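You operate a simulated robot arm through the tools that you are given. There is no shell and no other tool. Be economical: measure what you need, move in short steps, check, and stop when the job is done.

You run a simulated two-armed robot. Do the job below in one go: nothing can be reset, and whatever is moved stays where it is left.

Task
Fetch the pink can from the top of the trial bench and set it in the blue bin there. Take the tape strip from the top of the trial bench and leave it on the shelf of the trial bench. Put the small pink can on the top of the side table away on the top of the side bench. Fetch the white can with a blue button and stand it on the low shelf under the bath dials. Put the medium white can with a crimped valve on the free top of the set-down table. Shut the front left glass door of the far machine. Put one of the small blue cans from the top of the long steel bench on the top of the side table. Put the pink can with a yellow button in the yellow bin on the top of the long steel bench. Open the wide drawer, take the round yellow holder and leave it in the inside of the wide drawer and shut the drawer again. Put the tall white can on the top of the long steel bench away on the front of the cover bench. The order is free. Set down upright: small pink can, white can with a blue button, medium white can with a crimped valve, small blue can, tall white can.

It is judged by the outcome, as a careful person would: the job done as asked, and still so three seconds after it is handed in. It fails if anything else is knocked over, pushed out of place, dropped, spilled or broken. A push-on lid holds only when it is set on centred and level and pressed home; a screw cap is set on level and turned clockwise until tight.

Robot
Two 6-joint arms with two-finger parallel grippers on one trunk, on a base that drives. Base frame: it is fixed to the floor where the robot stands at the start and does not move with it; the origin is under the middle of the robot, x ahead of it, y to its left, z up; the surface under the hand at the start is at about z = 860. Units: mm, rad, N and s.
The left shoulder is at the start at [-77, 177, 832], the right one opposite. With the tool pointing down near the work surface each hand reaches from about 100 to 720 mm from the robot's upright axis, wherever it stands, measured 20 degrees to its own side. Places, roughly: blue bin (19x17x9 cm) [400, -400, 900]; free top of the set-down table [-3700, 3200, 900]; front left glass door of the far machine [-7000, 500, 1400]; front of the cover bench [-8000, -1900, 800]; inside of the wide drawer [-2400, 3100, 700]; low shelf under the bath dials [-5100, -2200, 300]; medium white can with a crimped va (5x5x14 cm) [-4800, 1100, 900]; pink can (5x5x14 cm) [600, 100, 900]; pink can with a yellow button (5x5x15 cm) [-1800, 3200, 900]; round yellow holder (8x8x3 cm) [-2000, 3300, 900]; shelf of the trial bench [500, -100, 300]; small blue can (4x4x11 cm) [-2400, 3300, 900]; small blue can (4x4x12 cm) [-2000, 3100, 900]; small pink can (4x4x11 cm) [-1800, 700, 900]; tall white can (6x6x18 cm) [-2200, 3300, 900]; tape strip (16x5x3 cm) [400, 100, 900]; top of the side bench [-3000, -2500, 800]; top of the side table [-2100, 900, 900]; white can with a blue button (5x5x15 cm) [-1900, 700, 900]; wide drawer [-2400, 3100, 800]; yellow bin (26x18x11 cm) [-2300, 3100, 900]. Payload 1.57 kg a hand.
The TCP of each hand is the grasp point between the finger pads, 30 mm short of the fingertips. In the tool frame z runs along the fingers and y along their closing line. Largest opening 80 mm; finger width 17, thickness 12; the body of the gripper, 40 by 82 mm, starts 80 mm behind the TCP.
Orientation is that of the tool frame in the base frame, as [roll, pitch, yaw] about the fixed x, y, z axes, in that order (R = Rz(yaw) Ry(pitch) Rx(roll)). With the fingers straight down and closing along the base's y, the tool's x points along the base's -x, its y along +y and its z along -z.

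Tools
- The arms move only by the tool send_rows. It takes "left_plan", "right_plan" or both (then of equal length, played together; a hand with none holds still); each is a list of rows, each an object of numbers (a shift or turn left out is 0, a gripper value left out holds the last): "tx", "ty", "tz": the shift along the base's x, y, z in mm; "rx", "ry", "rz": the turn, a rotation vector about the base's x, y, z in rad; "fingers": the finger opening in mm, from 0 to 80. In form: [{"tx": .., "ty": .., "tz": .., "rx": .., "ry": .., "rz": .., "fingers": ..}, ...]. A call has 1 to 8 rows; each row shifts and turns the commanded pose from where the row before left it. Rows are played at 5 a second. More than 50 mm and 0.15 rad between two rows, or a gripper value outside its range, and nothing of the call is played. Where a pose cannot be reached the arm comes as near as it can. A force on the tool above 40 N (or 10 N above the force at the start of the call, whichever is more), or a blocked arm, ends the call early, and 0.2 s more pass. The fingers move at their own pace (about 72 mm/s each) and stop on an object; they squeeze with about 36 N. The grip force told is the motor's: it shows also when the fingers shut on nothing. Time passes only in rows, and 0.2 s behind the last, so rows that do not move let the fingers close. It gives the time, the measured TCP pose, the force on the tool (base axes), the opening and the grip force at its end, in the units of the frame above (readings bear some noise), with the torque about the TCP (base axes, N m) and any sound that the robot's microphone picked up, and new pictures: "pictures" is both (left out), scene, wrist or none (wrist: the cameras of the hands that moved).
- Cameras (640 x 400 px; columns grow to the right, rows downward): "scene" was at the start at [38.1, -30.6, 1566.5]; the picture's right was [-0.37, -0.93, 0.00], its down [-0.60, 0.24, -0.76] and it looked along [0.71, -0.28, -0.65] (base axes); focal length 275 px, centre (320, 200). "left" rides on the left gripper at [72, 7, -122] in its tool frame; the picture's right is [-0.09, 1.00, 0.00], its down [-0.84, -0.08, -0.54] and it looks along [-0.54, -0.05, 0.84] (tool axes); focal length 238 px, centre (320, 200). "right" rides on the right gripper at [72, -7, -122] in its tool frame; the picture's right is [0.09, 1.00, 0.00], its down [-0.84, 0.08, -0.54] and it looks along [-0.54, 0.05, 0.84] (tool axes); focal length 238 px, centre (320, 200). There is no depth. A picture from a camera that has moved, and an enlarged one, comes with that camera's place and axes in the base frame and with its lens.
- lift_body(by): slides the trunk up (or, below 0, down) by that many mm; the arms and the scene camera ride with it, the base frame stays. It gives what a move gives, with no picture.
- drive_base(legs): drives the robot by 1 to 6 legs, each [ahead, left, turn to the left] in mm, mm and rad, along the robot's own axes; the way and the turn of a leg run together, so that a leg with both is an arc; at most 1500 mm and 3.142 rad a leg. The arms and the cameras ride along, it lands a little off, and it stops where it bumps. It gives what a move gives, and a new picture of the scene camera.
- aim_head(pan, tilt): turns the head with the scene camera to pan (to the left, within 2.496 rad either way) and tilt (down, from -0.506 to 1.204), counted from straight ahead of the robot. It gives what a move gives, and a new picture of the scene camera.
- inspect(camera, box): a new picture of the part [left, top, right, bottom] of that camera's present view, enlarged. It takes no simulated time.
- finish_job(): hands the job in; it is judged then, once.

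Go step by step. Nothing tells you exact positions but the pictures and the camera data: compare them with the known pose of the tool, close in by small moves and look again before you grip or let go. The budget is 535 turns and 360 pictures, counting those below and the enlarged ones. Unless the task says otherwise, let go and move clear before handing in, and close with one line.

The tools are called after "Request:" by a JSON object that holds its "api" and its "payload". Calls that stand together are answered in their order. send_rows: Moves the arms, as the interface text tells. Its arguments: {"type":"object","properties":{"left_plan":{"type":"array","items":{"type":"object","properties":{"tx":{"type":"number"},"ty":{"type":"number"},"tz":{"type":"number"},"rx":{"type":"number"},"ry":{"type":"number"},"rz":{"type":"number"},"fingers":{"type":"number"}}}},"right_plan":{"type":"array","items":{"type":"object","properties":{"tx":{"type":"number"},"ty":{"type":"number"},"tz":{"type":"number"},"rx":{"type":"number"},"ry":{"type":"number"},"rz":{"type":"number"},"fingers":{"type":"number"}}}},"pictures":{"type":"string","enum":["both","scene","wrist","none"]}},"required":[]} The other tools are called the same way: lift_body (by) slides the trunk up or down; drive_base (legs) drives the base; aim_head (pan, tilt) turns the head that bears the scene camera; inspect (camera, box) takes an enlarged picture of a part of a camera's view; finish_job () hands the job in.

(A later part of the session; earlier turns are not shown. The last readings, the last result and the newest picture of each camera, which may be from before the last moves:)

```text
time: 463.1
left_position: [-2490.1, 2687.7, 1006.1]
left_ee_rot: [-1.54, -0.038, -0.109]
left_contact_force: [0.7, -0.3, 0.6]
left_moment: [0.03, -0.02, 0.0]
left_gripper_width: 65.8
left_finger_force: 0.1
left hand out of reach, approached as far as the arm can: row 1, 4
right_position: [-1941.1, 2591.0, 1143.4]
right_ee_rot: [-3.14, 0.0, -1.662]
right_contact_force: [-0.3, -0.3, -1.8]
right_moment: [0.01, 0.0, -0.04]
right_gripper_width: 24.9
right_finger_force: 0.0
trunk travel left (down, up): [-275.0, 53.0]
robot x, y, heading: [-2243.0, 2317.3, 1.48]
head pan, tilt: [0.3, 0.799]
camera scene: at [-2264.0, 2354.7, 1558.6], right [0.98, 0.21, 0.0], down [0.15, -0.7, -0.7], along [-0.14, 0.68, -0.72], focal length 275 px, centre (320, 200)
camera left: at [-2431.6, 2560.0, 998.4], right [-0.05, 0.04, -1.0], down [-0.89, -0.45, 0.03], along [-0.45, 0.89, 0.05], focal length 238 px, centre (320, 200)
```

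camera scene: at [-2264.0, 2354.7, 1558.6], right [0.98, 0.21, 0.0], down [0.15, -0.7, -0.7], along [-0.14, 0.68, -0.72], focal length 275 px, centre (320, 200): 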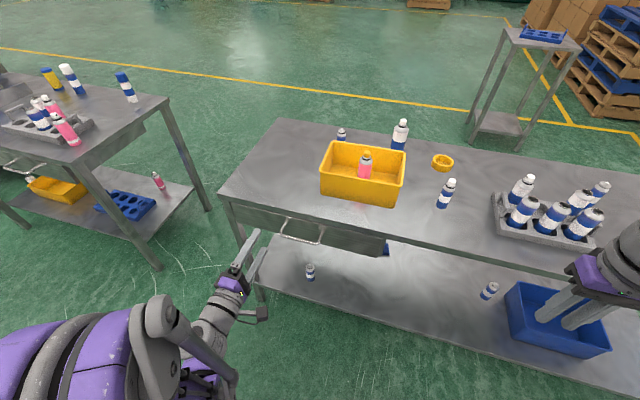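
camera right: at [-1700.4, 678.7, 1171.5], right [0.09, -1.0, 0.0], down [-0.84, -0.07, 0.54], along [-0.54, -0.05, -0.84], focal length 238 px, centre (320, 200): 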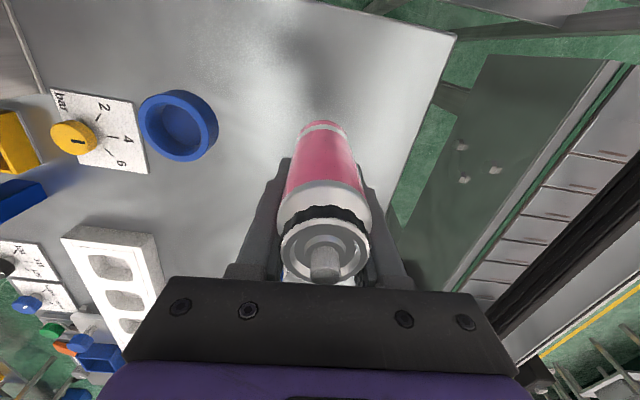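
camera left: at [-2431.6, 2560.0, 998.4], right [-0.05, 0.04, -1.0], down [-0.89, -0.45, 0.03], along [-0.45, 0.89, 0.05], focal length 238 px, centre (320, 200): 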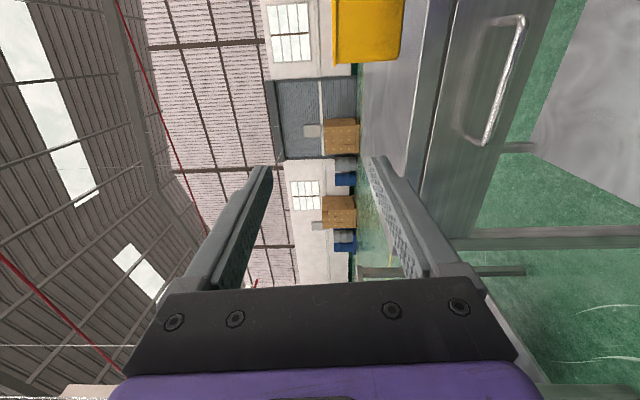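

Orientation is right. I lower the trunk so the hand comes to handle height.

Request:
{"api": "lift_body", "payload": {"by": -226}}

Request:
{"api": "send_rows", "payload": {"left_plan": [{"tx": 20, "ty": 40, "fingers": 50}, {"tx": 20, "ty": 40}, {"tx": 3, "ty": 30}], "pictures": "both"}}

```text
time: 465.5
left_position: [-2489.8, 2687.9, 779.3]
left_ee_rot: [-1.537, -0.037, -0.108]
left_contact_force: [0.4, 1.2, 0.0]
left_moment: [-0.01, 0.02, -0.01]
left_gripper_width: 66.2
left_finger_force: 0.0
right_position: [-1940.8, 2590.3, 917.6]
right_ee_rot: [-3.14, 0.002, -1.661]
right_contact_force: [0.3, 0.2, 0.2]
right_moment: [0.01, 0.0, -0.01]
right_gripper_width: 24.9
right_finger_force: 0.0
trunk travel left (down, up): [-49.0, 279.0]
robot x, y, heading: [-2241.7, 2314.5, 1.479]
head pan, tilt: [0.3, 0.799]
```

```text
time: 466.3
left_position: [-2445.6, 2801.2, 779.7]
left_ee_rot: [-1.539, -0.035, -0.108]
left_contact_force: [0.0, 0.5, -0.1]
left_moment: [0.02, 0.03, -0.03]
left_gripper_width: 49.9
left_finger_force: 0.1
right_position: [-1941.1, 2590.6, 916.4]
right_ee_rot: [3.141, -0.001, -1.66]
right_contact_force: [-0.2, 0.5, -0.8]
right_moment: [-0.04, 0.01, -0.05]
right_gripper_width: 24.9
right_finger_force: 0.1
trunk travel left (down, up): [-49.0, 279.0]
robot x, y, heading: [-2241.9, 2316.9, 1.48]
head pan, tilt: [0.3, 0.799]
camera scene: at [-2260.4, 2394.7, 1323.4], right [0.98, 0.21, 0.0], down [0.15, -0.7, -0.7], along [-0.14, 0.68, -0.72], focal length 275 px, centre (320, 200)
camera left: at [-2387.1, 2671.9, 770.6], right [-0.05, 0.04, -1.0], down [-0.89, -0.45, 0.03], along [-0.45, 0.89, 0.06], focal length 238 px, centre (320, 200)
```

scene: 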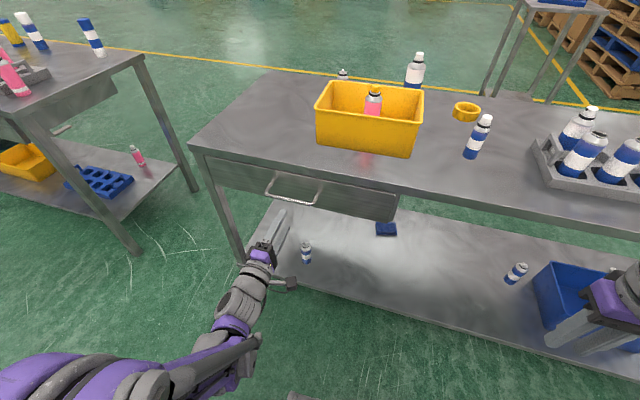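
left: 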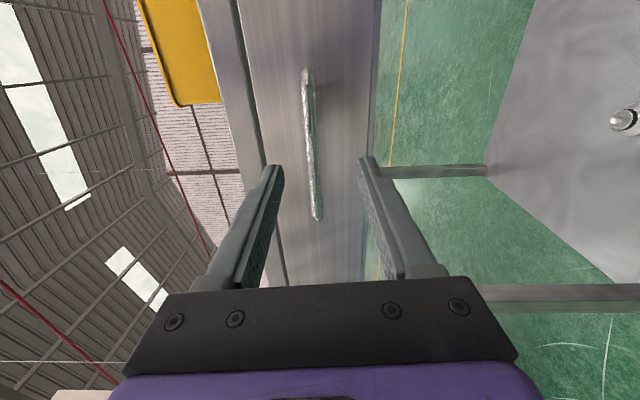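

Request:
{"api": "send_rows", "payload": {"left_plan": [{"tx": -3, "ty": 30, "tz": 5}, {"ty": 25}], "pictures": "wrist"}}

```text
time: 466.9
left_position: [-2449.6, 2853.1, 784.3]
left_ee_rot: [-1.539, -0.035, -0.108]
left_contact_force: [1.0, -0.8, -0.5]
left_moment: [-0.01, 0.0, 0.0]
left_gripper_width: 50.2
left_finger_force: 0.2
right_position: [-1940.4, 2590.9, 916.8]
right_ee_rot: [3.141, 0.001, -1.662]
right_contact_force: [-0.2, -0.2, 0.4]
right_moment: [-0.02, 0.02, -0.02]
right_gripper_width: 25.3
right_finger_force: 0.1
trunk travel left (down, up): [-49.0, 279.0]
robot x, y, heading: [-2241.3, 2317.3, 1.477]
head pan, tilt: [0.3, 0.799]
camera left: at [-2390.0, 2724.7, 776.3], right [-0.05, 0.04, -1.0], down [-0.89, -0.45, 0.03], along [-0.45, 0.89, 0.06], focal length 238 px, centre (320, 200)
```

left: 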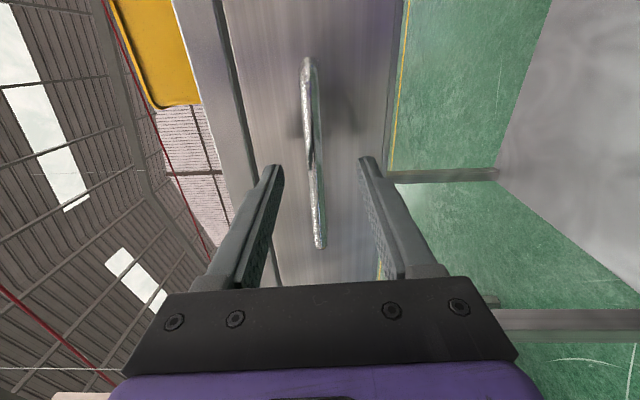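

Request:
{"api": "send_rows", "payload": {"left_plan": [{"ty": 12}, {"ty": 10}, {"fingers": 0}, {}, {}], "pictures": "wrist"}}

```text
time: 468.1
left_position: [-2449.0, 2875.4, 789.1]
left_ee_rot: [-1.528, -0.035, -0.112]
left_contact_force: [-3.2, 0.7, 26.7]
left_moment: [0.31, 0.46, -0.72]
left_gripper_width: 12.3
left_finger_force: 29.1
right_position: [-1940.3, 2590.5, 917.6]
right_ee_rot: [3.14, 0.001, -1.66]
right_contact_force: [0.5, 0.5, -0.9]
right_moment: [0.0, 0.03, 0.01]
right_gripper_width: 25.1
right_finger_force: 0.1
trunk travel left (down, up): [-49.0, 279.0]
robot x, y, heading: [-2244.0, 2316.7, 1.478]
head pan, tilt: [0.3, 0.799]
stopped in row 5 (left hand): the force on the tool passed its limit at 43 N (the readings are from after the stop); the commanded pose is now the measured one
camera left: at [-2390.7, 2746.0, 778.9], right [-0.05, 0.05, -1.0], down [-0.89, -0.45, 0.02], along [-0.45, 0.89, 0.07], focal length 238 px, centre (320, 200)
```

left: 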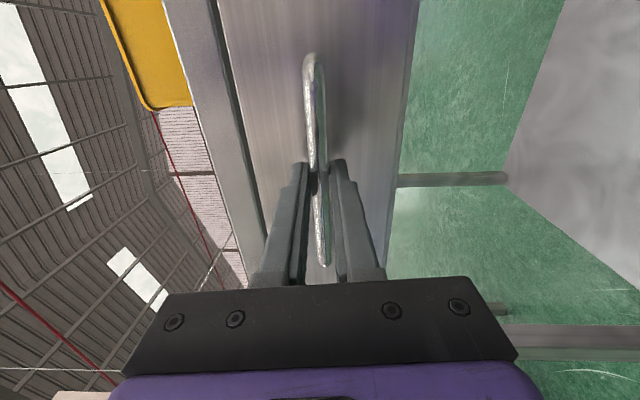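

Bar is gripped. I relieve the vertical load and pull the drawer out.

Request:
{"api": "send_rows", "payload": {"left_plan": [{"tz": 4}, {"tx": -2, "ty": -20}, {"tx": -3, "ty": -30}, {"tx": -3, "ty": -35}, {"tx": -3, "ty": -35}], "pictures": "scene"}}

```text
time: 469.4
left_position: [-2459.2, 2755.3, 788.1]
left_ee_rot: [-1.539, -0.031, -0.107]
left_contact_force: [1.5, -1.4, -18.9]
left_moment: [-0.17, 0.62, 0.0]
left_gripper_width: 11.9
left_finger_force: 29.6
right_position: [-1941.4, 2591.7, 916.9]
right_ee_rot: [-3.14, 0.0, -1.66]
right_contact_force: [-0.2, 0.0, -0.2]
right_moment: [0.02, -0.03, 0.0]
right_gripper_width: 25.0
right_finger_force: 0.2
trunk travel left (down, up): [-49.0, 279.0]
robot x, y, heading: [-2245.1, 2314.0, 1.482]
head pan, tilt: [0.3, 0.799]
stopped in row 5 (left hand): the force on the tool passed its limit at 44 N (the readings are from after the stop); the commanded pose is now the measured one
camera scene: at [-2260.9, 2395.2, 1323.5], right [0.98, 0.21, 0.0], down [0.15, -0.7, -0.7], along [-0.15, 0.68, -0.72], focal length 275 px, centre (320, 200)
```

scene: 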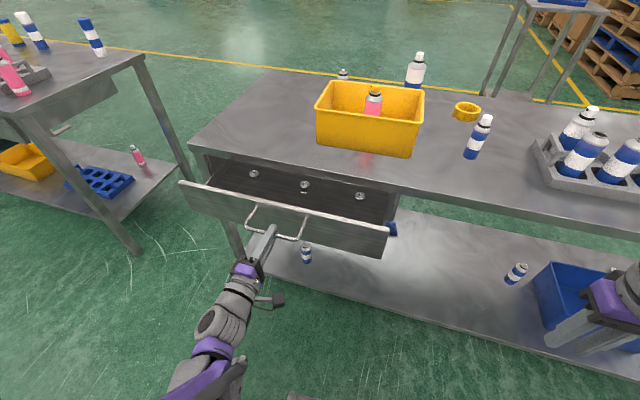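

Request:
{"api": "send_rows", "payload": {"left_plan": [{"tz": -3}, {"tx": -2, "ty": -25}, {"tx": -3, "ty": -30}, {"tx": -2, "ty": -25}], "pictures": "scene"}}

```text
time: 470.4
left_position: [-2466.6, 2675.2, 788.4]
left_ee_rot: [-1.532, -0.035, -0.106]
left_contact_force: [-1.5, 0.0, 24.8]
left_moment: [0.38, 0.5, 0.73]
left_gripper_width: 12.2
left_finger_force: 29.6
right_position: [-1940.7, 2591.3, 916.3]
right_ee_rot: [3.139, 0.003, -1.662]
right_contact_force: [0.5, 0.3, 0.2]
right_moment: [-0.01, -0.01, 0.02]
right_gripper_width: 25.0
right_finger_force: 0.0
trunk travel left (down, up): [-49.0, 279.0]
robot x, y, heading: [-2244.8, 2315.7, 1.484]
head pan, tilt: [0.3, 0.799]
stopped in row 4 (left hand): the force on the tool passed its limit at 41 N (the readings are from after the stop); the commanded pose is now the measured one
camera scene: at [-2259.9, 2393.3, 1323.5], right [0.98, 0.21, 0.0], down [0.15, -0.7, -0.7], along [-0.15, 0.68, -0.72], focal length 275 px, centre (320, 200)
```

scene: 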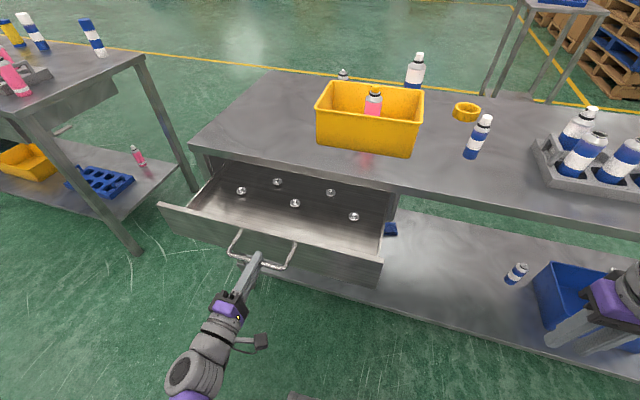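

Drawer is open ~200 mm. I release the handle and back the left hand off, then raise the trunk and go for the ring with the right hand.

Request:
{"api": "send_rows", "payload": {"left_plan": [{"fingers": 45}, {}, {"ty": -30}, {"ty": -35}], "pictures": "none"}}

Request:
{"api": "lift_body", "payload": {"by": 260}}

Request:
{"api": "drive_base", "payload": {"legs": [[0, -370, 0], [260, 0, 0]]}}

Request:
{"api": "aim_head", "payload": {"pan": 0.0, "tilt": 0.75}}

```text
time: 471.6
left_position: [-2486.4, 2648.1, 803.2]
left_ee_rot: [-1.535, -0.036, -0.106]
left_contact_force: [0.2, -0.6, -0.3]
left_moment: [-0.03, 0.0, 0.01]
left_gripper_width: 45.0
left_finger_force: 0.0
right_position: [-1940.1, 2592.0, 917.3]
right_ee_rot: [-3.142, 0.001, -1.661]
right_contact_force: [-0.3, 0.5, -0.6]
right_moment: [-0.01, -0.01, 0.01]
right_gripper_width: 24.8
right_finger_force: 0.0
trunk travel left (down, up): [-49.0, 279.0]
robot x, y, heading: [-2243.0, 2314.6, 1.477]
head pan, tilt: [0.3, 0.799]
stopped in row 4 (left hand): the arm was blocked; the commanded pose is now the measured one
```

```text
time: 474.3
left_position: [-2504.3, 2674.2, 1069.4]
left_ee_rot: [-1.534, -0.037, -0.108]
left_contact_force: [0.1, -0.1, -0.5]
left_moment: [0.0, -0.01, -0.01]
left_gripper_width: 45.0
left_finger_force: 0.2
right_position: [-1940.9, 2590.9, 1177.1]
right_ee_rot: [-3.142, 0.001, -1.661]
right_contact_force: [-0.4, 0.0, -0.6]
right_moment: [0.01, 0.01, 0.02]
right_gripper_width: 25.1
right_finger_force: 0.1
trunk travel left (down, up): [-309.0, 19.0]
robot x, y, heading: [-2243.4, 2314.2, 1.483]
head pan, tilt: [0.3, 0.799]
```

```text
time: 479.5
left_position: [-2121.4, 2900.0, 1069.6]
left_ee_rot: [-1.535, -0.035, -0.11]
left_contact_force: [-0.1, -0.4, -0.4]
left_moment: [0.0, -0.02, 0.0]
left_gripper_width: 45.0
left_finger_force: 0.1
right_position: [-1558.5, 2814.3, 1176.9]
right_ee_rot: [3.141, 0.002, -1.665]
right_contact_force: [0.8, 0.6, -0.1]
right_moment: [-0.02, 0.01, 0.0]
right_gripper_width: 24.9
right_finger_force: 0.0
trunk travel left (down, up): [-309.0, 19.0]
robot x, y, heading: [-1864.7, 2542.4, 1.474]
head pan, tilt: [0.3, 0.799]
camera scene: at [-1883.1, 2576.3, 1595.9], right [0.98, 0.21, 0.0], down [0.15, -0.7, -0.7], along [-0.14, 0.68, -0.72], focal length 275 px, centre (320, 200)
```

scene: 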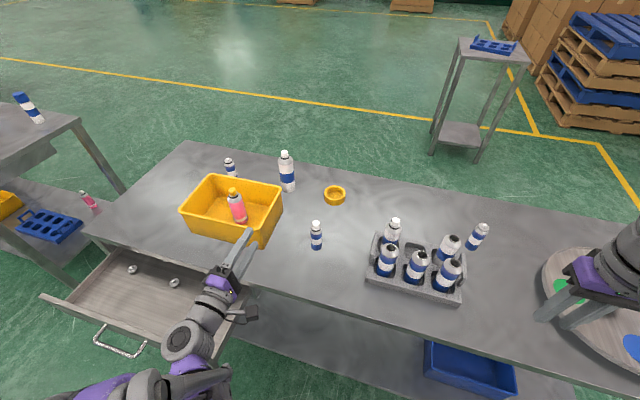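

```text
time: 480.3
left_position: [-2121.5, 2900.5, 1068.5]
left_ee_rot: [-1.535, -0.032, -0.111]
left_contact_force: [-0.3, -0.5, 0.4]
left_moment: [-0.01, 0.0, 0.02]
left_gripper_width: 44.9
left_finger_force: 0.0
right_position: [-1558.9, 2814.4, 1176.0]
right_ee_rot: [3.141, 0.002, -1.663]
right_contact_force: [0.8, 0.1, 0.5]
right_moment: [0.02, -0.02, 0.05]
right_gripper_width: 25.2
right_finger_force: 0.0
trunk travel left (down, up): [-309.0, 19.0]
robot x, y, heading: [-1859.8, 2543.0, 1.48]
head pan, tilt: [0.0, 0.75]
camera scene: at [-1858.8, 2580.3, 1600.1], right [1.0, -0.09, 0.0], down [-0.06, -0.68, -0.73], along [0.07, 0.73, -0.68], focal length 275 px, centre (320, 200)
```

scene: 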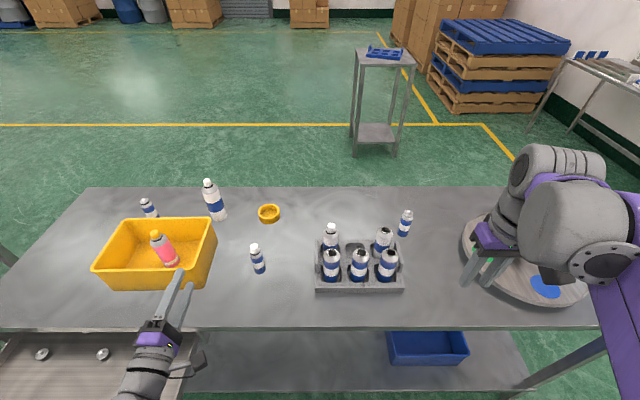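

The ring is best reached by the left hand from here, so I re-orient the left hand to point down again.

Request:
{"api": "send_rows", "payload": {"left_plan": [{"rx": 0.013, "ry": 0.145, "tz": 10}, {"rx": 0.013, "ry": 0.145, "tz": 10}, {"rx": 0.013, "ry": 0.145, "tz": 10}, {"rx": 0.013, "ry": 0.145, "tz": 10}, {"rx": 0.013, "ry": 0.145, "tz": 10}, {"rx": 0.013, "ry": 0.145}, {"rx": 0.013, "ry": 0.145}, {"rx": 0.013, "ry": 0.145}], "pictures": "none"}}

Request:
{"api": "send_rows", "payload": {"left_plan": [{"rx": 0.013, "ry": 0.145}, {"rx": 0.013, "ry": 0.145}, {"rx": 0.01, "ry": 0.115}, {"rx": -0.145, "ry": 0.013}, {"rx": -0.145, "ry": 0.013}, {"rx": -0.145, "ry": 0.013}, {"rx": -0.145, "ry": 0.013}, {"rx": -0.145, "ry": 0.013}], "pictures": "none"}}

Request:
{"api": "send_rows", "payload": {"left_plan": [{"rx": -0.145, "ry": 0.013}, {"rx": -0.145, "ry": 0.013}, {"rx": -0.145, "ry": 0.013}, {"rx": -0.145, "ry": 0.013}, {"rx": -0.145, "ry": 0.013}, {"rx": -0.09, "ry": 0.008}], "pictures": "none"}}

```text
time: 482.1
left_position: [-2120.8, 2899.9, 1118.4]
left_ee_rot: [-1.579, 1.131, -0.139]
left_contact_force: [-0.2, -0.4, 0.0]
left_moment: [-0.03, 0.01, -0.01]
left_gripper_width: 45.3
left_finger_force: 0.0
right_position: [-1559.9, 2813.8, 1177.6]
right_ee_rot: [3.141, 0.002, -1.663]
right_contact_force: [0.0, 0.6, -1.2]
right_moment: [0.03, -0.01, 0.0]
right_gripper_width: 25.1
right_finger_force: 0.1
trunk travel left (down, up): [-309.0, 19.0]
robot x, y, heading: [-1866.4, 2537.3, 1.483]
head pan, tilt: [0.0, 0.75]
```

```text
time: 483.9
left_position: [-2121.8, 2899.5, 1118.7]
left_ee_rot: [-3.067, 0.818, -1.608]
left_contact_force: [-1.1, 0.8, -1.2]
left_moment: [-0.02, 0.01, -0.02]
left_gripper_width: 45.0
left_finger_force: 0.1
right_position: [-1559.2, 2813.7, 1178.2]
right_ee_rot: [-3.141, -0.001, -1.663]
right_contact_force: [0.2, 0.3, 0.4]
right_moment: [0.02, -0.05, 0.0]
right_gripper_width: 25.0
right_finger_force: 0.2
trunk travel left (down, up): [-309.0, 19.0]
robot x, y, heading: [-1861.6, 2537.6, 1.48]
head pan, tilt: [0.0, 0.75]
```

```text
time: 485.3
left_position: [-2122.2, 2900.1, 1119.0]
left_ee_rot: [-3.107, 0.001, -1.625]
left_contact_force: [-0.1, -0.9, 0.3]
left_moment: [-0.03, 0.01, 0.0]
left_gripper_width: 44.8
left_finger_force: 0.1
right_position: [-1560.0, 2814.8, 1176.6]
right_ee_rot: [-3.14, -0.001, -1.664]
right_contact_force: [0.4, -0.6, -0.8]
right_moment: [-0.03, 0.02, 0.03]
right_gripper_width: 25.2
right_finger_force: 0.0
trunk travel left (down, up): [-309.0, 19.0]
robot x, y, heading: [-1867.7, 2541.5, 1.479]
head pan, tilt: [0.0, 0.75]
```

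Request:
{"api": "drive_base", "payload": {"legs": [[48, 0, 0]]}}

Request:
{"api": "send_rows", "payload": {"left_plan": [{"tx": 25, "ty": 32, "rx": 0.07, "ry": -0.006, "fingers": 60}, {"tx": 25, "ty": 32, "rx": 0.07, "ry": -0.006}, {"tx": 25, "ty": 32, "rx": 0.07, "ry": -0.006}, {"tx": 25, "ty": 32, "rx": 0.07, "ry": -0.006}, {"tx": 25, "ty": 32, "rx": 0.07, "ry": -0.006}, {"tx": 25, "ty": 32, "rx": 0.06, "ry": -0.005}], "pictures": "wrist"}}

```text
time: 486.2
left_position: [-2117.6, 2944.5, 1118.1]
left_ee_rot: [-3.106, 0.002, -1.624]
left_contact_force: [-0.5, 0.1, 1.1]
left_moment: [0.0, -0.02, -0.01]
left_gripper_width: 45.0
left_finger_force: 0.0
right_position: [-1555.0, 2857.9, 1176.8]
right_ee_rot: [3.141, 0.0, -1.664]
right_contact_force: [0.0, -0.6, -0.1]
right_moment: [0.01, 0.02, -0.01]
right_gripper_width: 24.9
right_finger_force: 0.0
trunk travel left (down, up): [-309.0, 19.0]
robot x, y, heading: [-1858.8, 2588.0, 1.477]
head pan, tilt: [0.0, 0.75]
camera scene: at [-1854.7, 2624.3, 1599.7], right [1.0, -0.09, 0.0], down [-0.06, -0.68, -0.73], along [0.07, 0.73, -0.68], focal length 275 px, centre (320, 200)
```

scene: 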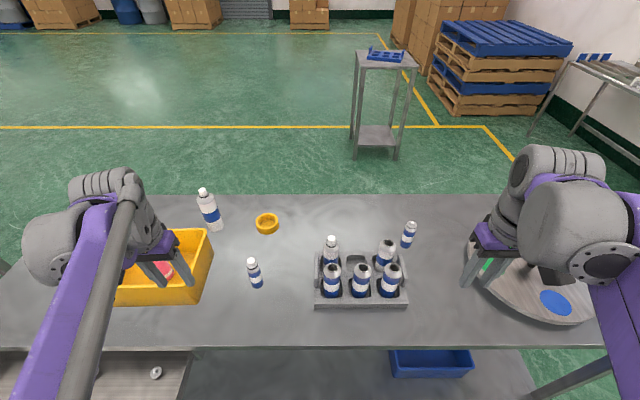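

```text
time: 487.6
left_position: [-1966.7, 3138.0, 1119.6]
left_ee_rot: [-3.09, 0.413, -1.622]
left_contact_force: [-0.3, -0.2, 0.3]
left_moment: [-0.06, -0.02, 0.03]
left_gripper_width: 59.9
left_finger_force: 0.0
right_position: [-1554.0, 2860.0, 1176.4]
right_ee_rot: [-3.141, 0.001, -1.664]
right_contact_force: [-0.4, -0.3, 0.8]
right_moment: [0.01, 0.01, -0.03]
right_gripper_width: 25.2
right_finger_force: 0.1
trunk travel left (down, up): [-309.0, 19.0]
robot x, y, heading: [-1860.0, 2585.5, 1.478]
head pan, tilt: [0.0, 0.75]
camera left: at [-1985.6, 3024.6, 1201.6], right [-0.99, 0.15, -0.01], down [0.08, 0.54, 0.84], along [0.13, 0.83, -0.55], focal length 238 px, centre (320, 200)
```

left: 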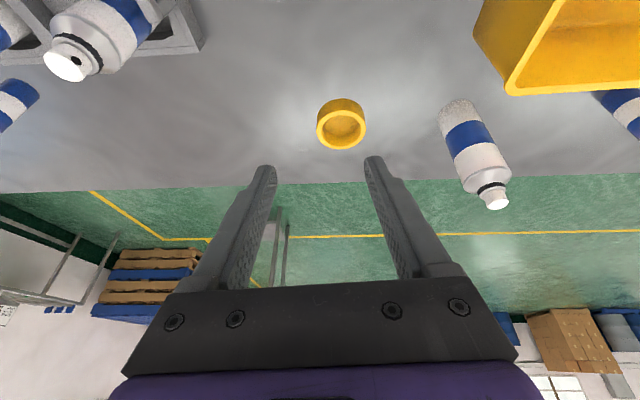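

Ring centre ≈(-1979,3278). I'll pinch its right wall at (-1945,3275): one finger inside, one outside.

Request:
{"api": "send_rows", "payload": {"left_plan": [{"tx": 5, "ty": 30, "tz": -30, "fingers": 40}, {"tx": 5, "ty": 30, "tz": -35}, {"tx": 5, "ty": 30, "tz": -35}, {"tx": 6, "ty": 22, "tz": -30}], "pictures": "wrist"}}

```text
time: 488.6
left_position: [-1946.2, 3249.8, 989.5]
left_ee_rot: [-3.092, 0.414, -1.621]
left_contact_force: [-1.1, -1.0, 0.7]
left_moment: [-0.03, 0.01, -0.01]
left_gripper_width: 40.1
left_finger_force: 0.0
right_position: [-1555.0, 2859.3, 1176.2]
right_ee_rot: [-3.142, 0.001, -1.664]
right_contact_force: [0.4, -0.2, 0.3]
right_moment: [-0.01, 0.0, 0.0]
right_gripper_width: 25.2
right_finger_force: 0.1
trunk travel left (down, up): [-309.0, 19.0]
robot x, y, heading: [-1860.1, 2582.0, 1.478]
head pan, tilt: [0.0, 0.75]
camera left: at [-1964.7, 3137.0, 1071.9], right [-0.99, 0.15, -0.01], down [0.08, 0.54, 0.84], along [0.13, 0.82, -0.55], focal length 238 px, centre (320, 200)
```

left: 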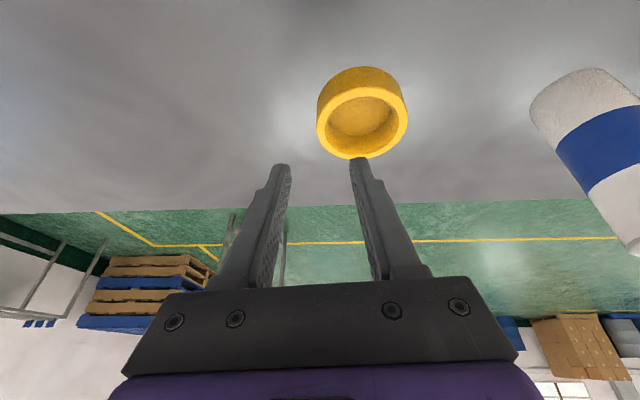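

Request:
{"api": "send_rows", "payload": {"left_plan": [{"tx": 1, "ty": 7, "tz": -30}, {"ty": 7, "tz": -20}], "pictures": "wrist"}}

```text
time: 489.2
left_position: [-1947.5, 3262.7, 940.6]
left_ee_rot: [-3.092, 0.413, -1.62]
left_contact_force: [-0.1, -0.3, -0.2]
left_moment: [-0.03, -0.01, -0.01]
left_gripper_width: 40.2
left_finger_force: 0.0
right_position: [-1554.1, 2859.4, 1178.2]
right_ee_rot: [-3.141, 0.0, -1.663]
right_contact_force: [0.0, -1.1, -0.4]
right_moment: [-0.01, -0.02, 0.01]
right_gripper_width: 24.9
right_finger_force: 0.1
trunk travel left (down, up): [-309.0, 19.0]
robot x, y, heading: [-1856.8, 2585.4, 1.477]
head pan, tilt: [0.0, 0.75]
camera left: at [-1965.8, 3148.7, 1022.6], right [-0.99, 0.15, -0.01], down [0.08, 0.54, 0.84], along [0.13, 0.82, -0.55], focal length 238 px, centre (320, 200)
```

left: 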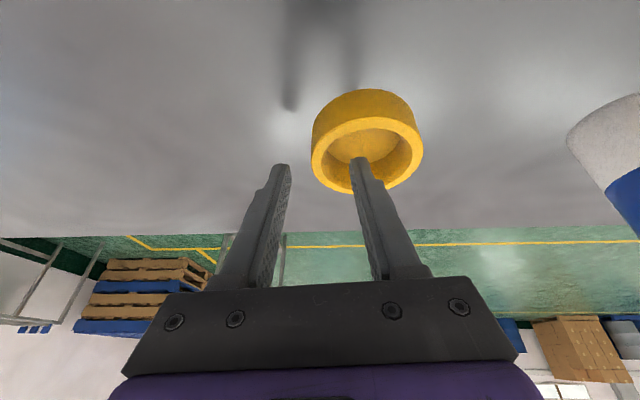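

Request:
{"api": "send_rows", "payload": {"left_plan": [{"tx": 1, "tz": -8}, {"tz": -8}, {"tz": -5}, {"fingers": 0}, {}, {}], "pictures": "wrist"}}

```text
time: 490.6
left_position: [-1945.4, 3264.2, 919.8]
left_ee_rot: [-3.091, 0.414, -1.621]
left_contact_force: [0.0, 0.2, 0.8]
left_moment: [0.01, 0.09, -0.02]
left_gripper_width: 10.0
left_finger_force: 28.2
right_position: [-1555.7, 2861.3, 1176.3]
right_ee_rot: [-3.141, 0.002, -1.663]
right_contact_force: [-0.1, 0.5, 0.3]
right_moment: [-0.02, 0.0, -0.01]
right_gripper_width: 25.0
right_finger_force: 0.1
trunk travel left (down, up): [-309.0, 19.0]
robot x, y, heading: [-1859.9, 2588.0, 1.479]
head pan, tilt: [0.0, 0.75]
camera left: at [-1963.2, 3150.4, 1000.9], right [-0.99, 0.15, -0.01], down [0.08, 0.54, 0.84], along [0.13, 0.83, -0.55], focal length 238 px, centre (320, 200)
```

left: 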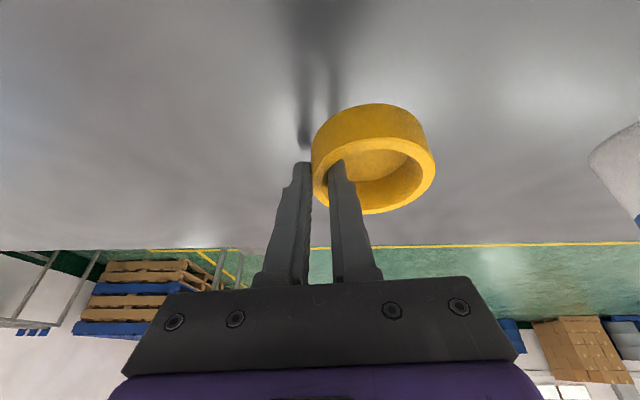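

Wall pinched at 10 mm. Lift.

Request:
{"api": "send_rows", "payload": {"left_plan": [{"tz": 20}, {"tz": 40}, {"tz": 40, "ty": -20}, {"tz": 40, "ty": -20}, {"ty": -45}], "pictures": "wrist"}}

```text
time: 491.8
left_position: [-1945.6, 3175.7, 1059.1]
left_ee_rot: [-3.092, 0.416, -1.622]
left_contact_force: [0.3, 0.8, -1.1]
left_moment: [0.0, -0.01, 0.01]
left_gripper_width: 9.7
left_finger_force: 29.1
right_position: [-1555.6, 2859.2, 1176.8]
right_ee_rot: [3.142, 0.002, -1.663]
right_contact_force: [-0.1, -0.1, 0.2]
right_moment: [-0.02, 0.03, 0.01]
right_gripper_width: 25.0
right_finger_force: 0.0
trunk travel left (down, up): [-309.0, 19.0]
robot x, y, heading: [-1859.5, 2589.8, 1.478]
head pan, tilt: [0.0, 0.75]
camera left: at [-1964.2, 3062.2, 1141.8], right [-0.99, 0.15, -0.01], down [0.08, 0.54, 0.84], along [0.13, 0.83, -0.55], focal length 238 px, centre (320, 200)
```

left: 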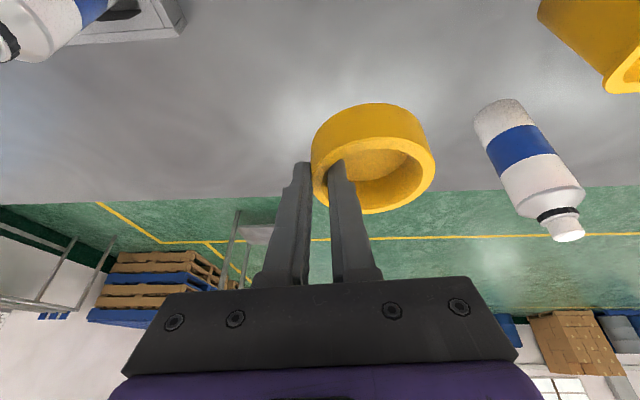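

Request:
{"api": "send_rows", "payload": {"left_plan": [{"tz": 45}, {"ty": -45}, {"ty": -45}, {"ty": -45}, {"ty": -45}], "pictures": "none"}}

Request:
{"api": "drive_base", "payload": {"legs": [[-250, 0, 0], [0, 400, 0]]}}

Request:
{"api": "aim_head", "payload": {"pan": 0.2, "tilt": 0.9}}

```text
time: 493.0
left_position: [-1946.4, 2996.3, 1105.7]
left_ee_rot: [-3.09, 0.415, -1.621]
left_contact_force: [1.1, 0.1, -1.0]
left_moment: [0.0, 0.01, 0.02]
left_gripper_width: 9.7
left_finger_force: 28.3
right_position: [-1555.6, 2857.8, 1176.5]
right_ee_rot: [3.141, 0.002, -1.663]
right_contact_force: [0.1, -0.6, 0.0]
right_moment: [0.03, -0.01, -0.01]
right_gripper_width: 25.2
right_finger_force: 0.1
trunk travel left (down, up): [-309.0, 19.0]
robot x, y, heading: [-1861.7, 2589.6, 1.48]
head pan, tilt: [0.0, 0.75]
```

```text
time: 498.5
left_position: [-2376.1, 2786.7, 1106.5]
left_ee_rot: [-3.092, 0.412, -1.62]
left_contact_force: [0.2, 1.0, -0.8]
left_moment: [-0.03, -0.03, 0.03]
left_gripper_width: 9.0
left_finger_force: 27.8
right_position: [-1984.3, 2649.5, 1177.3]
right_ee_rot: [3.141, 0.0, -1.662]
right_contact_force: [0.9, -0.3, -0.7]
right_moment: [0.03, -0.03, 0.0]
right_gripper_width: 24.8
right_finger_force: 0.1
trunk travel left (down, up): [-309.0, 19.0]
robot x, y, heading: [-2286.5, 2375.3, 1.476]
head pan, tilt: [0.0, 0.75]
camera scene: at [-2284.1, 2415.7, 1600.1], right [1.0, -0.09, 0.0], down [-0.06, -0.68, -0.73], along [0.07, 0.73, -0.68], focal length 275 px, centre (320, 200)
```

scene: 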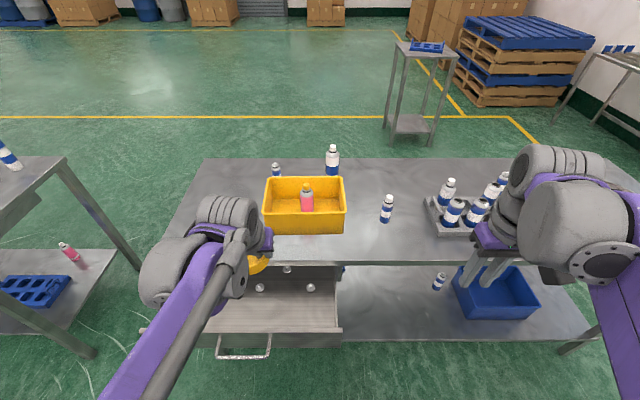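

```text
time: 499.3
left_position: [-2375.7, 2787.4, 1106.2]
left_ee_rot: [-3.091, 0.415, -1.618]
left_contact_force: [0.0, 0.3, -0.6]
left_moment: [0.0, 0.0, -0.02]
left_gripper_width: 9.2
left_finger_force: 27.5
right_position: [-1986.2, 2649.9, 1175.4]
right_ee_rot: [3.141, 0.002, -1.66]
right_contact_force: [-0.2, -0.1, 1.3]
right_moment: [0.0, -0.01, 0.0]
right_gripper_width: 25.0
right_finger_force: 0.0
trunk travel left (down, up): [-309.0, 19.0]
robot x, y, heading: [-2286.5, 2373.9, 1.478]
head pan, tilt: [0.201, 0.901]
camera scene: at [-2299.9, 2408.3, 1588.2], right [0.99, 0.11, 0.0], down [0.09, -0.78, -0.62], along [-0.07, 0.62, -0.78], focal length 275 px, centre (320, 200)
```

scene: 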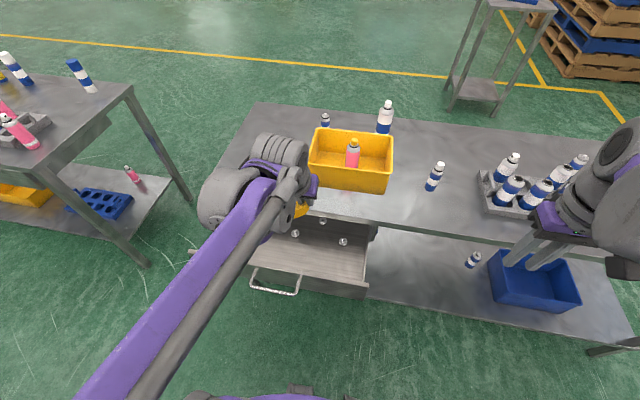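

Request:
{"api": "send_rows", "payload": {"left_plan": [{"tx": 6, "ty": 19, "tz": -40}, {"tz": -45}, {"tz": -45}, {"tz": -45}, {"tz": -45}, {"tz": -30}], "pictures": "both"}}

```text
time: 500.7
left_position: [-2369.6, 2805.8, 855.8]
left_ee_rot: [-3.09, 0.414, -1.62]
left_contact_force: [-0.5, -0.7, 0.0]
left_moment: [-0.05, 0.01, 0.0]
left_gripper_width: 9.0
left_finger_force: 27.1
right_position: [-1985.5, 2649.8, 1176.6]
right_ee_rot: [-3.141, 0.001, -1.662]
right_contact_force: [-0.3, -0.3, 0.3]
right_moment: [0.0, 0.01, -0.02]
right_gripper_width: 25.1
right_finger_force: 0.0
trunk travel left (down, up): [-309.0, 19.0]
robot x, y, heading: [-2287.1, 2374.2, 1.479]
head pan, tilt: [0.201, 0.901]
camera scene: at [-2299.9, 2409.0, 1588.2], right [0.99, 0.11, 0.0], down [0.09, -0.78, -0.62], along [-0.07, 0.62, -0.78], focal length 275 px, centre (320, 200)
camera left: at [-2387.2, 2692.8, 936.9], right [-0.99, 0.15, -0.01], down [0.08, 0.54, 0.84], along [0.13, 0.82, -0.55], focal length 238 px, centre (320, 200)
```

scene: 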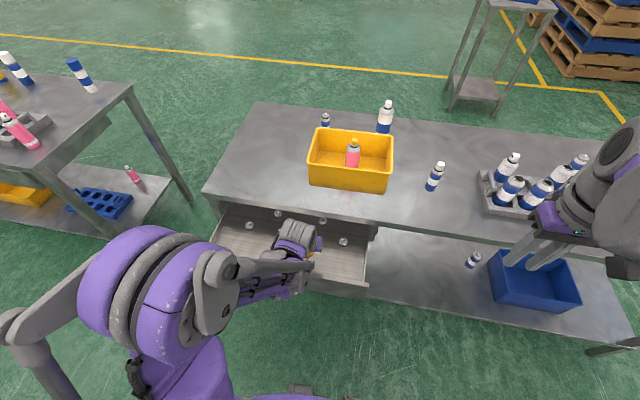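
left: 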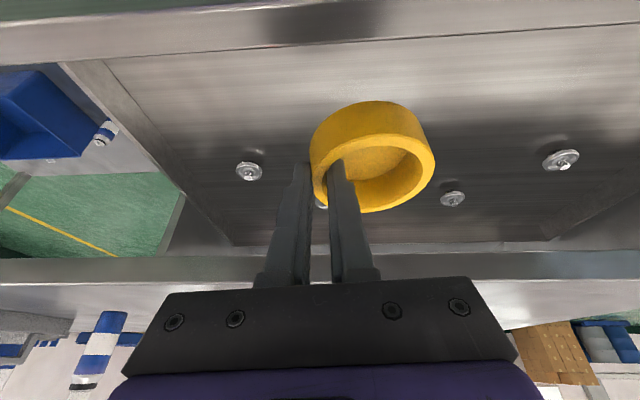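

Request:
{"api": "send_rows", "payload": {"left_plan": [{"tz": -20}, {"tz": -12}, {"tz": -8}, {"tz": -5}], "pictures": "wrist"}}

```text
time: 501.7
left_position: [-2369.9, 2805.1, 811.0]
left_ee_rot: [-3.09, 0.414, -1.618]
left_contact_force: [0.3, 0.2, -1.0]
left_moment: [-0.01, -0.01, 0.02]
left_gripper_width: 8.7
left_finger_force: 27.3
right_position: [-1985.3, 2649.3, 1177.3]
right_ee_rot: [-3.141, 0.0, -1.661]
right_contact_force: [-0.6, -0.3, 0.3]
right_moment: [0.0, 0.02, -0.01]
right_gripper_width: 25.0
right_finger_force: 0.1
trunk travel left (down, up): [-309.0, 19.0]
robot x, y, heading: [-2286.3, 2376.3, 1.479]
head pan, tilt: [0.201, 0.901]
camera left: at [-2387.6, 2692.2, 892.9], right [-0.99, 0.15, -0.01], down [0.08, 0.54, 0.84], along [0.13, 0.83, -0.55], focal length 238 px, centre (320, 200)
```

left: 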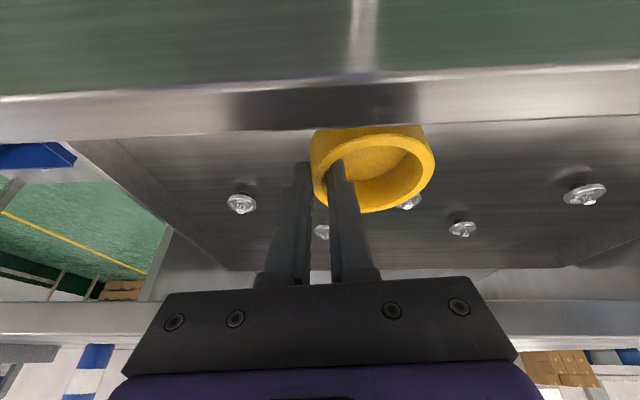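

Request:
{"api": "send_rows", "payload": {"left_plan": [{"tz": -6}, {"tz": -5}, {"tz": -4}], "pictures": "none"}}

```text
time: 502.5
left_position: [-2370.0, 2804.7, 796.1]
left_ee_rot: [-3.091, 0.413, -1.618]
left_contact_force: [0.2, -0.2, -1.1]
left_moment: [0.04, -0.03, 0.0]
left_gripper_width: 8.7
left_finger_force: 26.9
right_position: [-1986.0, 2649.4, 1176.6]
right_ee_rot: [3.141, 0.0, -1.661]
right_contact_force: [-0.7, -0.4, 0.3]
right_moment: [0.0, 0.04, 0.03]
right_gripper_width: 24.8
right_finger_force: 0.0
trunk travel left (down, up): [-309.0, 19.0]
robot x, y, heading: [-2288.8, 2370.9, 1.478]
head pan, tilt: [0.201, 0.901]
```

Request:
{"api": "send_rows", "payload": {"left_plan": [{"tz": -5}, {"tz": -4}, {"tz": -4}], "pictures": "wrist"}}

```text
time: 503.3
left_position: [-2369.8, 2805.1, 784.3]
left_ee_rot: [-3.092, 0.415, -1.621]
left_contact_force: [3.3, -0.5, 22.8]
left_moment: [0.23, 0.15, -0.25]
left_gripper_width: 8.0
left_finger_force: 26.6
right_position: [-1985.6, 2648.6, 1177.7]
right_ee_rot: [-3.141, 0.003, -1.662]
right_contact_force: [0.3, -0.2, -0.2]
right_moment: [0.02, 0.0, 0.0]
right_gripper_width: 24.9
right_finger_force: 0.2
trunk travel left (down, up): [-309.0, 19.0]
robot x, y, heading: [-2288.4, 2377.7, 1.479]
head pan, tilt: [0.201, 0.901]
camera left: at [-2388.6, 2691.3, 866.0], right [-0.99, 0.15, -0.01], down [0.08, 0.54, 0.84], along [0.13, 0.83, -0.55], focal length 238 px, centre (320, 200)
```

left: 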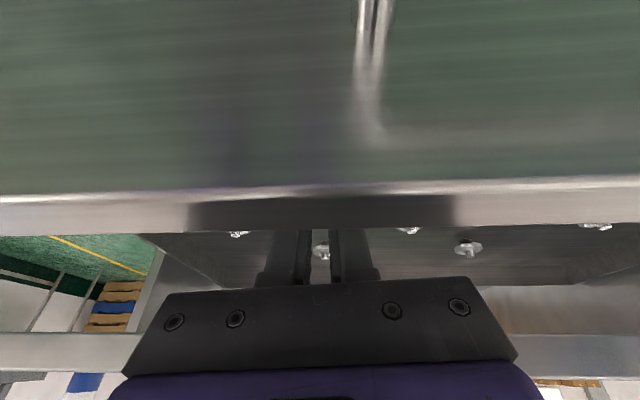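

Ring is on the drawer floor. Release and rise.

Request:
{"api": "send_rows", "payload": {"left_plan": [{"tz": 2}, {"fingers": 36}, {}, {"tz": 30}, {"tz": 45}, {"tz": 45}, {"tz": 45}], "pictures": "both"}}

```text
time: 504.9
left_position: [-2369.9, 2805.0, 950.3]
left_ee_rot: [-3.09, 0.415, -1.62]
left_contact_force: [-0.4, 0.3, 0.2]
left_moment: [-0.01, 0.01, 0.0]
left_gripper_width: 36.0
left_finger_force: 0.0
right_position: [-1984.8, 2649.1, 1176.4]
right_ee_rot: [-3.14, 0.002, -1.662]
right_contact_force: [-0.4, -0.5, -0.3]
right_moment: [-0.01, 0.03, -0.01]
right_gripper_width: 24.4
right_finger_force: 0.0
trunk travel left (down, up): [-309.0, 19.0]
robot x, y, heading: [-2288.5, 2375.6, 1.481]
head pan, tilt: [0.201, 0.901]
camera scene: at [-2300.0, 2407.1, 1588.2], right [0.99, 0.11, 0.0], down [0.09, -0.78, -0.62], along [-0.07, 0.62, -0.78], focal length 275 px, centre (320, 200)
camera left: at [-2388.6, 2691.3, 1032.8], right [-0.99, 0.15, -0.01], down [0.08, 0.54, 0.84], along [0.13, 0.83, -0.55], focal length 238 px, centre (320, 200)
```

scene: 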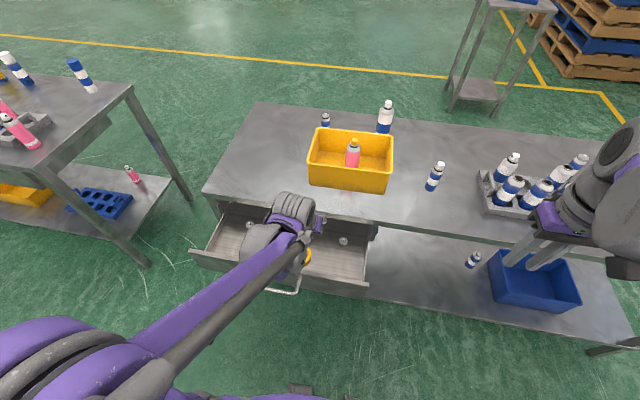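
left: 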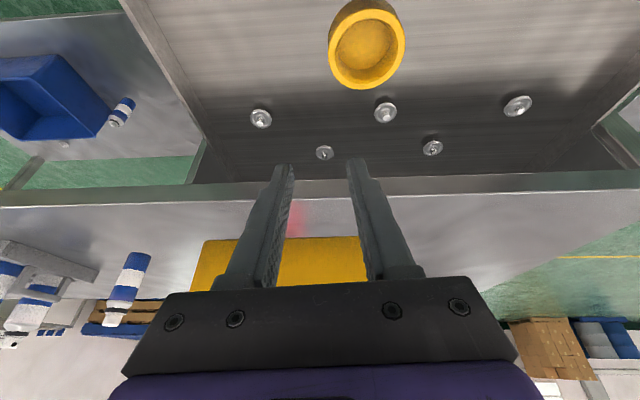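

Ring is inside. Now I move the closed left hand in front of the handle to push the drawer shut.

Request:
{"api": "drive_base", "payload": {"legs": [[-160, 0, 0]]}}

Request:
{"api": "send_rows", "payload": {"left_plan": [{"tx": -35, "ty": -10, "fingers": 0}, {"tx": -35, "ty": -10}, {"ty": -5, "tz": -45}, {"tz": -45}, {"tz": -45}, {"tz": -20}], "pictures": "both"}}

```text
time: 506.3
left_position: [-2385.2, 2651.8, 951.2]
left_ee_rot: [-3.091, 0.413, -1.62]
left_contact_force: [-0.5, 0.4, -0.5]
left_moment: [-0.01, 0.02, 0.02]
left_gripper_width: 36.2
left_finger_force: 0.1
right_position: [-1999.4, 2493.2, 1178.2]
right_ee_rot: [-3.14, 0.002, -1.662]
right_contact_force: [-0.8, -0.2, -1.5]
right_moment: [0.02, -0.01, 0.02]
right_gripper_width: 24.9
right_finger_force: 0.1
trunk travel left (down, up): [-309.0, 19.0]
robot x, y, heading: [-2299.7, 2218.9, 1.479]
head pan, tilt: [0.201, 0.901]
camera scene: at [-2314.1, 2252.8, 1588.4], right [0.99, 0.11, 0.0], down [0.09, -0.78, -0.62], along [-0.07, 0.62, -0.78], focal length 275 px, centre (320, 200)
```

scene: 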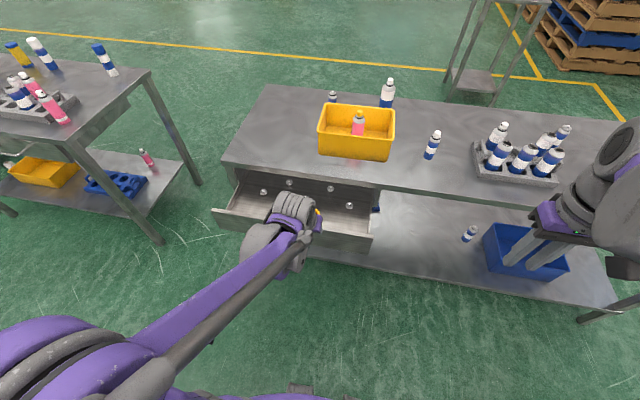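

```text
time: 507.7
left_position: [-2454.4, 2623.7, 797.9]
left_ee_rot: [-3.091, 0.414, -1.62]
left_contact_force: [0.0, -0.4, 0.3]
left_moment: [0.0, 0.0, -0.03]
left_gripper_width: 0.0
left_finger_force: 21.2
right_position: [-1998.9, 2493.5, 1177.1]
right_ee_rot: [3.139, 0.0, -1.662]
right_contact_force: [0.0, 0.1, 0.0]
right_moment: [0.06, -0.01, 0.02]
right_gripper_width: 25.1
right_finger_force: 0.1
trunk travel left (down, up): [-309.0, 19.0]
robot x, y, heading: [-2304.5, 2219.1, 1.484]
head pan, tilt: [0.201, 0.901]
camera scene: at [-2314.2, 2252.4, 1588.2], right [0.99, 0.11, 0.0], down [0.09, -0.78, -0.62], along [-0.07, 0.62, -0.78], focal length 275 px, centre (320, 200)
camera left: at [-2473.1, 2510.3, 879.4], right [-0.99, 0.15, -0.01], down [0.08, 0.54, 0.84], along [0.13, 0.83, -0.55], focal length 238 px, centre (320, 200)
```

scene: 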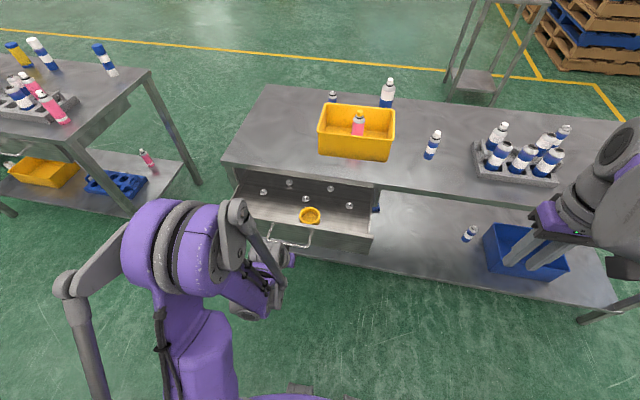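
left: 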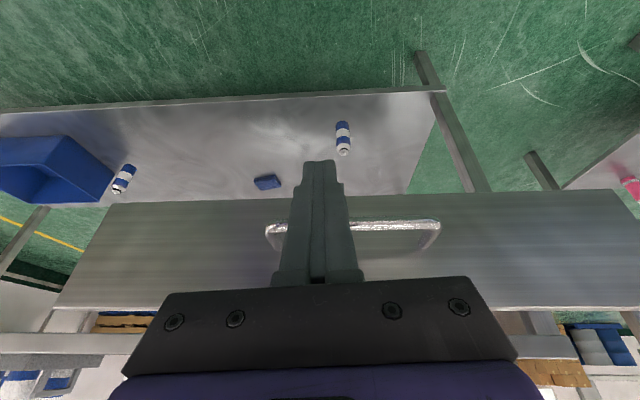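

Request:
{"api": "send_rows", "payload": {"left_plan": [{"tx": -20, "ty": 30}, {"tx": 3, "ty": 35}, {"tx": 3, "ty": 35}, {"tx": 3, "ty": 35}, {"tx": 3, "ty": 35}], "pictures": "both"}}

```text
time: 508.9
left_position: [-2462.5, 2797.0, 794.8]
left_ee_rot: [-3.09, 0.414, -1.622]
left_contact_force: [-1.1, -0.2, 0.3]
left_moment: [0.01, 0.05, -0.01]
left_gripper_width: 0.0
left_finger_force: 21.9
right_position: [-1999.5, 2494.8, 1175.9]
right_ee_rot: [3.141, 0.0, -1.662]
right_contact_force: [-0.1, 0.3, -0.2]
right_moment: [-0.02, -0.03, 0.05]
right_gripper_width: 25.1
right_finger_force: 0.0
trunk travel left (down, up): [-309.0, 19.0]
robot x, y, heading: [-2298.2, 2220.5, 1.484]
head pan, tilt: [0.201, 0.901]
camera scene: at [-2314.0, 2253.2, 1588.2], right [0.99, 0.11, 0.0], down [0.09, -0.78, -0.62], along [-0.07, 0.62, -0.78], focal length 275 px, centre (320, 200)
camera left: at [-2480.7, 2682.7, 877.2], right [-0.99, 0.15, -0.01], down [0.08, 0.54, 0.84], along [0.13, 0.82, -0.55], focal length 238 px, centre (320, 200)
```

scene: 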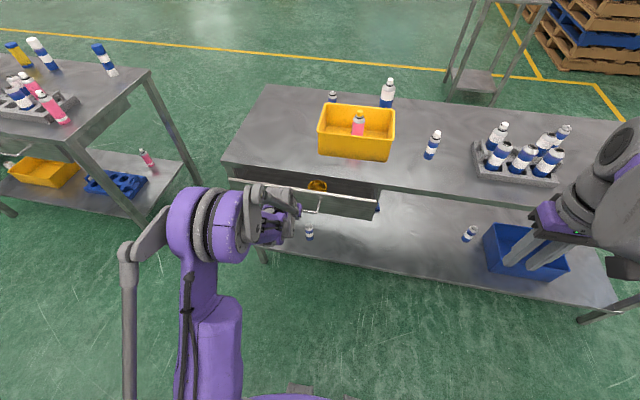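
left: 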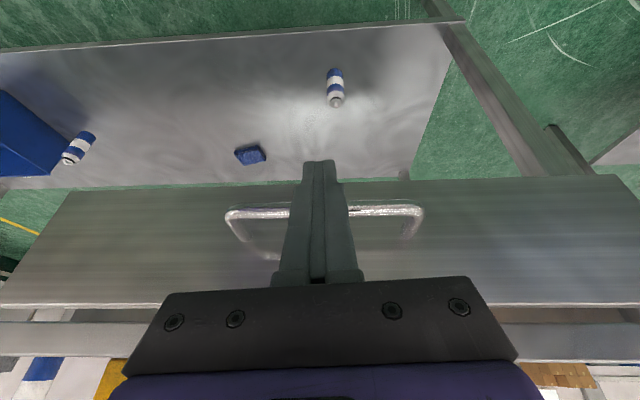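

Drawer is closing well. Continue.

Request:
{"api": "send_rows", "payload": {"left_plan": [{"tx": 3, "ty": 30}, {"tx": 2, "ty": 25}, {"tx": 1, "ty": 12}, {"ty": 8}, {"ty": 6}], "pictures": "scene"}}

```text
time: 510.3
left_position: [-2455.6, 2869.8, 793.6]
left_ee_rot: [-3.089, 0.4, -1.621]
left_contact_force: [0.0, -26.9, -3.1]
left_moment: [-0.26, -0.17, -0.18]
left_gripper_width: 0.1
left_finger_force: 21.3
right_position: [-1999.8, 2492.6, 1177.6]
right_ee_rot: [-3.141, 0.002, -1.662]
right_contact_force: [0.1, -0.5, 0.0]
right_moment: [-0.03, -0.01, 0.01]
right_gripper_width: 24.9
right_finger_force: 0.1
trunk travel left (down, up): [-309.0, 19.0]
robot x, y, heading: [-2302.7, 2222.7, 1.48]
head pan, tilt: [0.201, 0.901]
stopped in row 5 (left hand): the force on the tool passed its limit at 42 N (the readings are from after the stop); the commanded pose is now the measured one
camera scene: at [-2314.2, 2250.1, 1588.4], right [0.99, 0.11, 0.0], down [0.09, -0.78, -0.62], along [-0.07, 0.62, -0.78], focal length 275 px, centre (320, 200)
```

scene: 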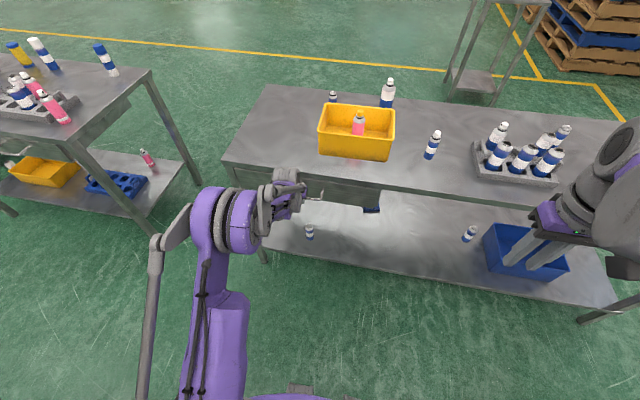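

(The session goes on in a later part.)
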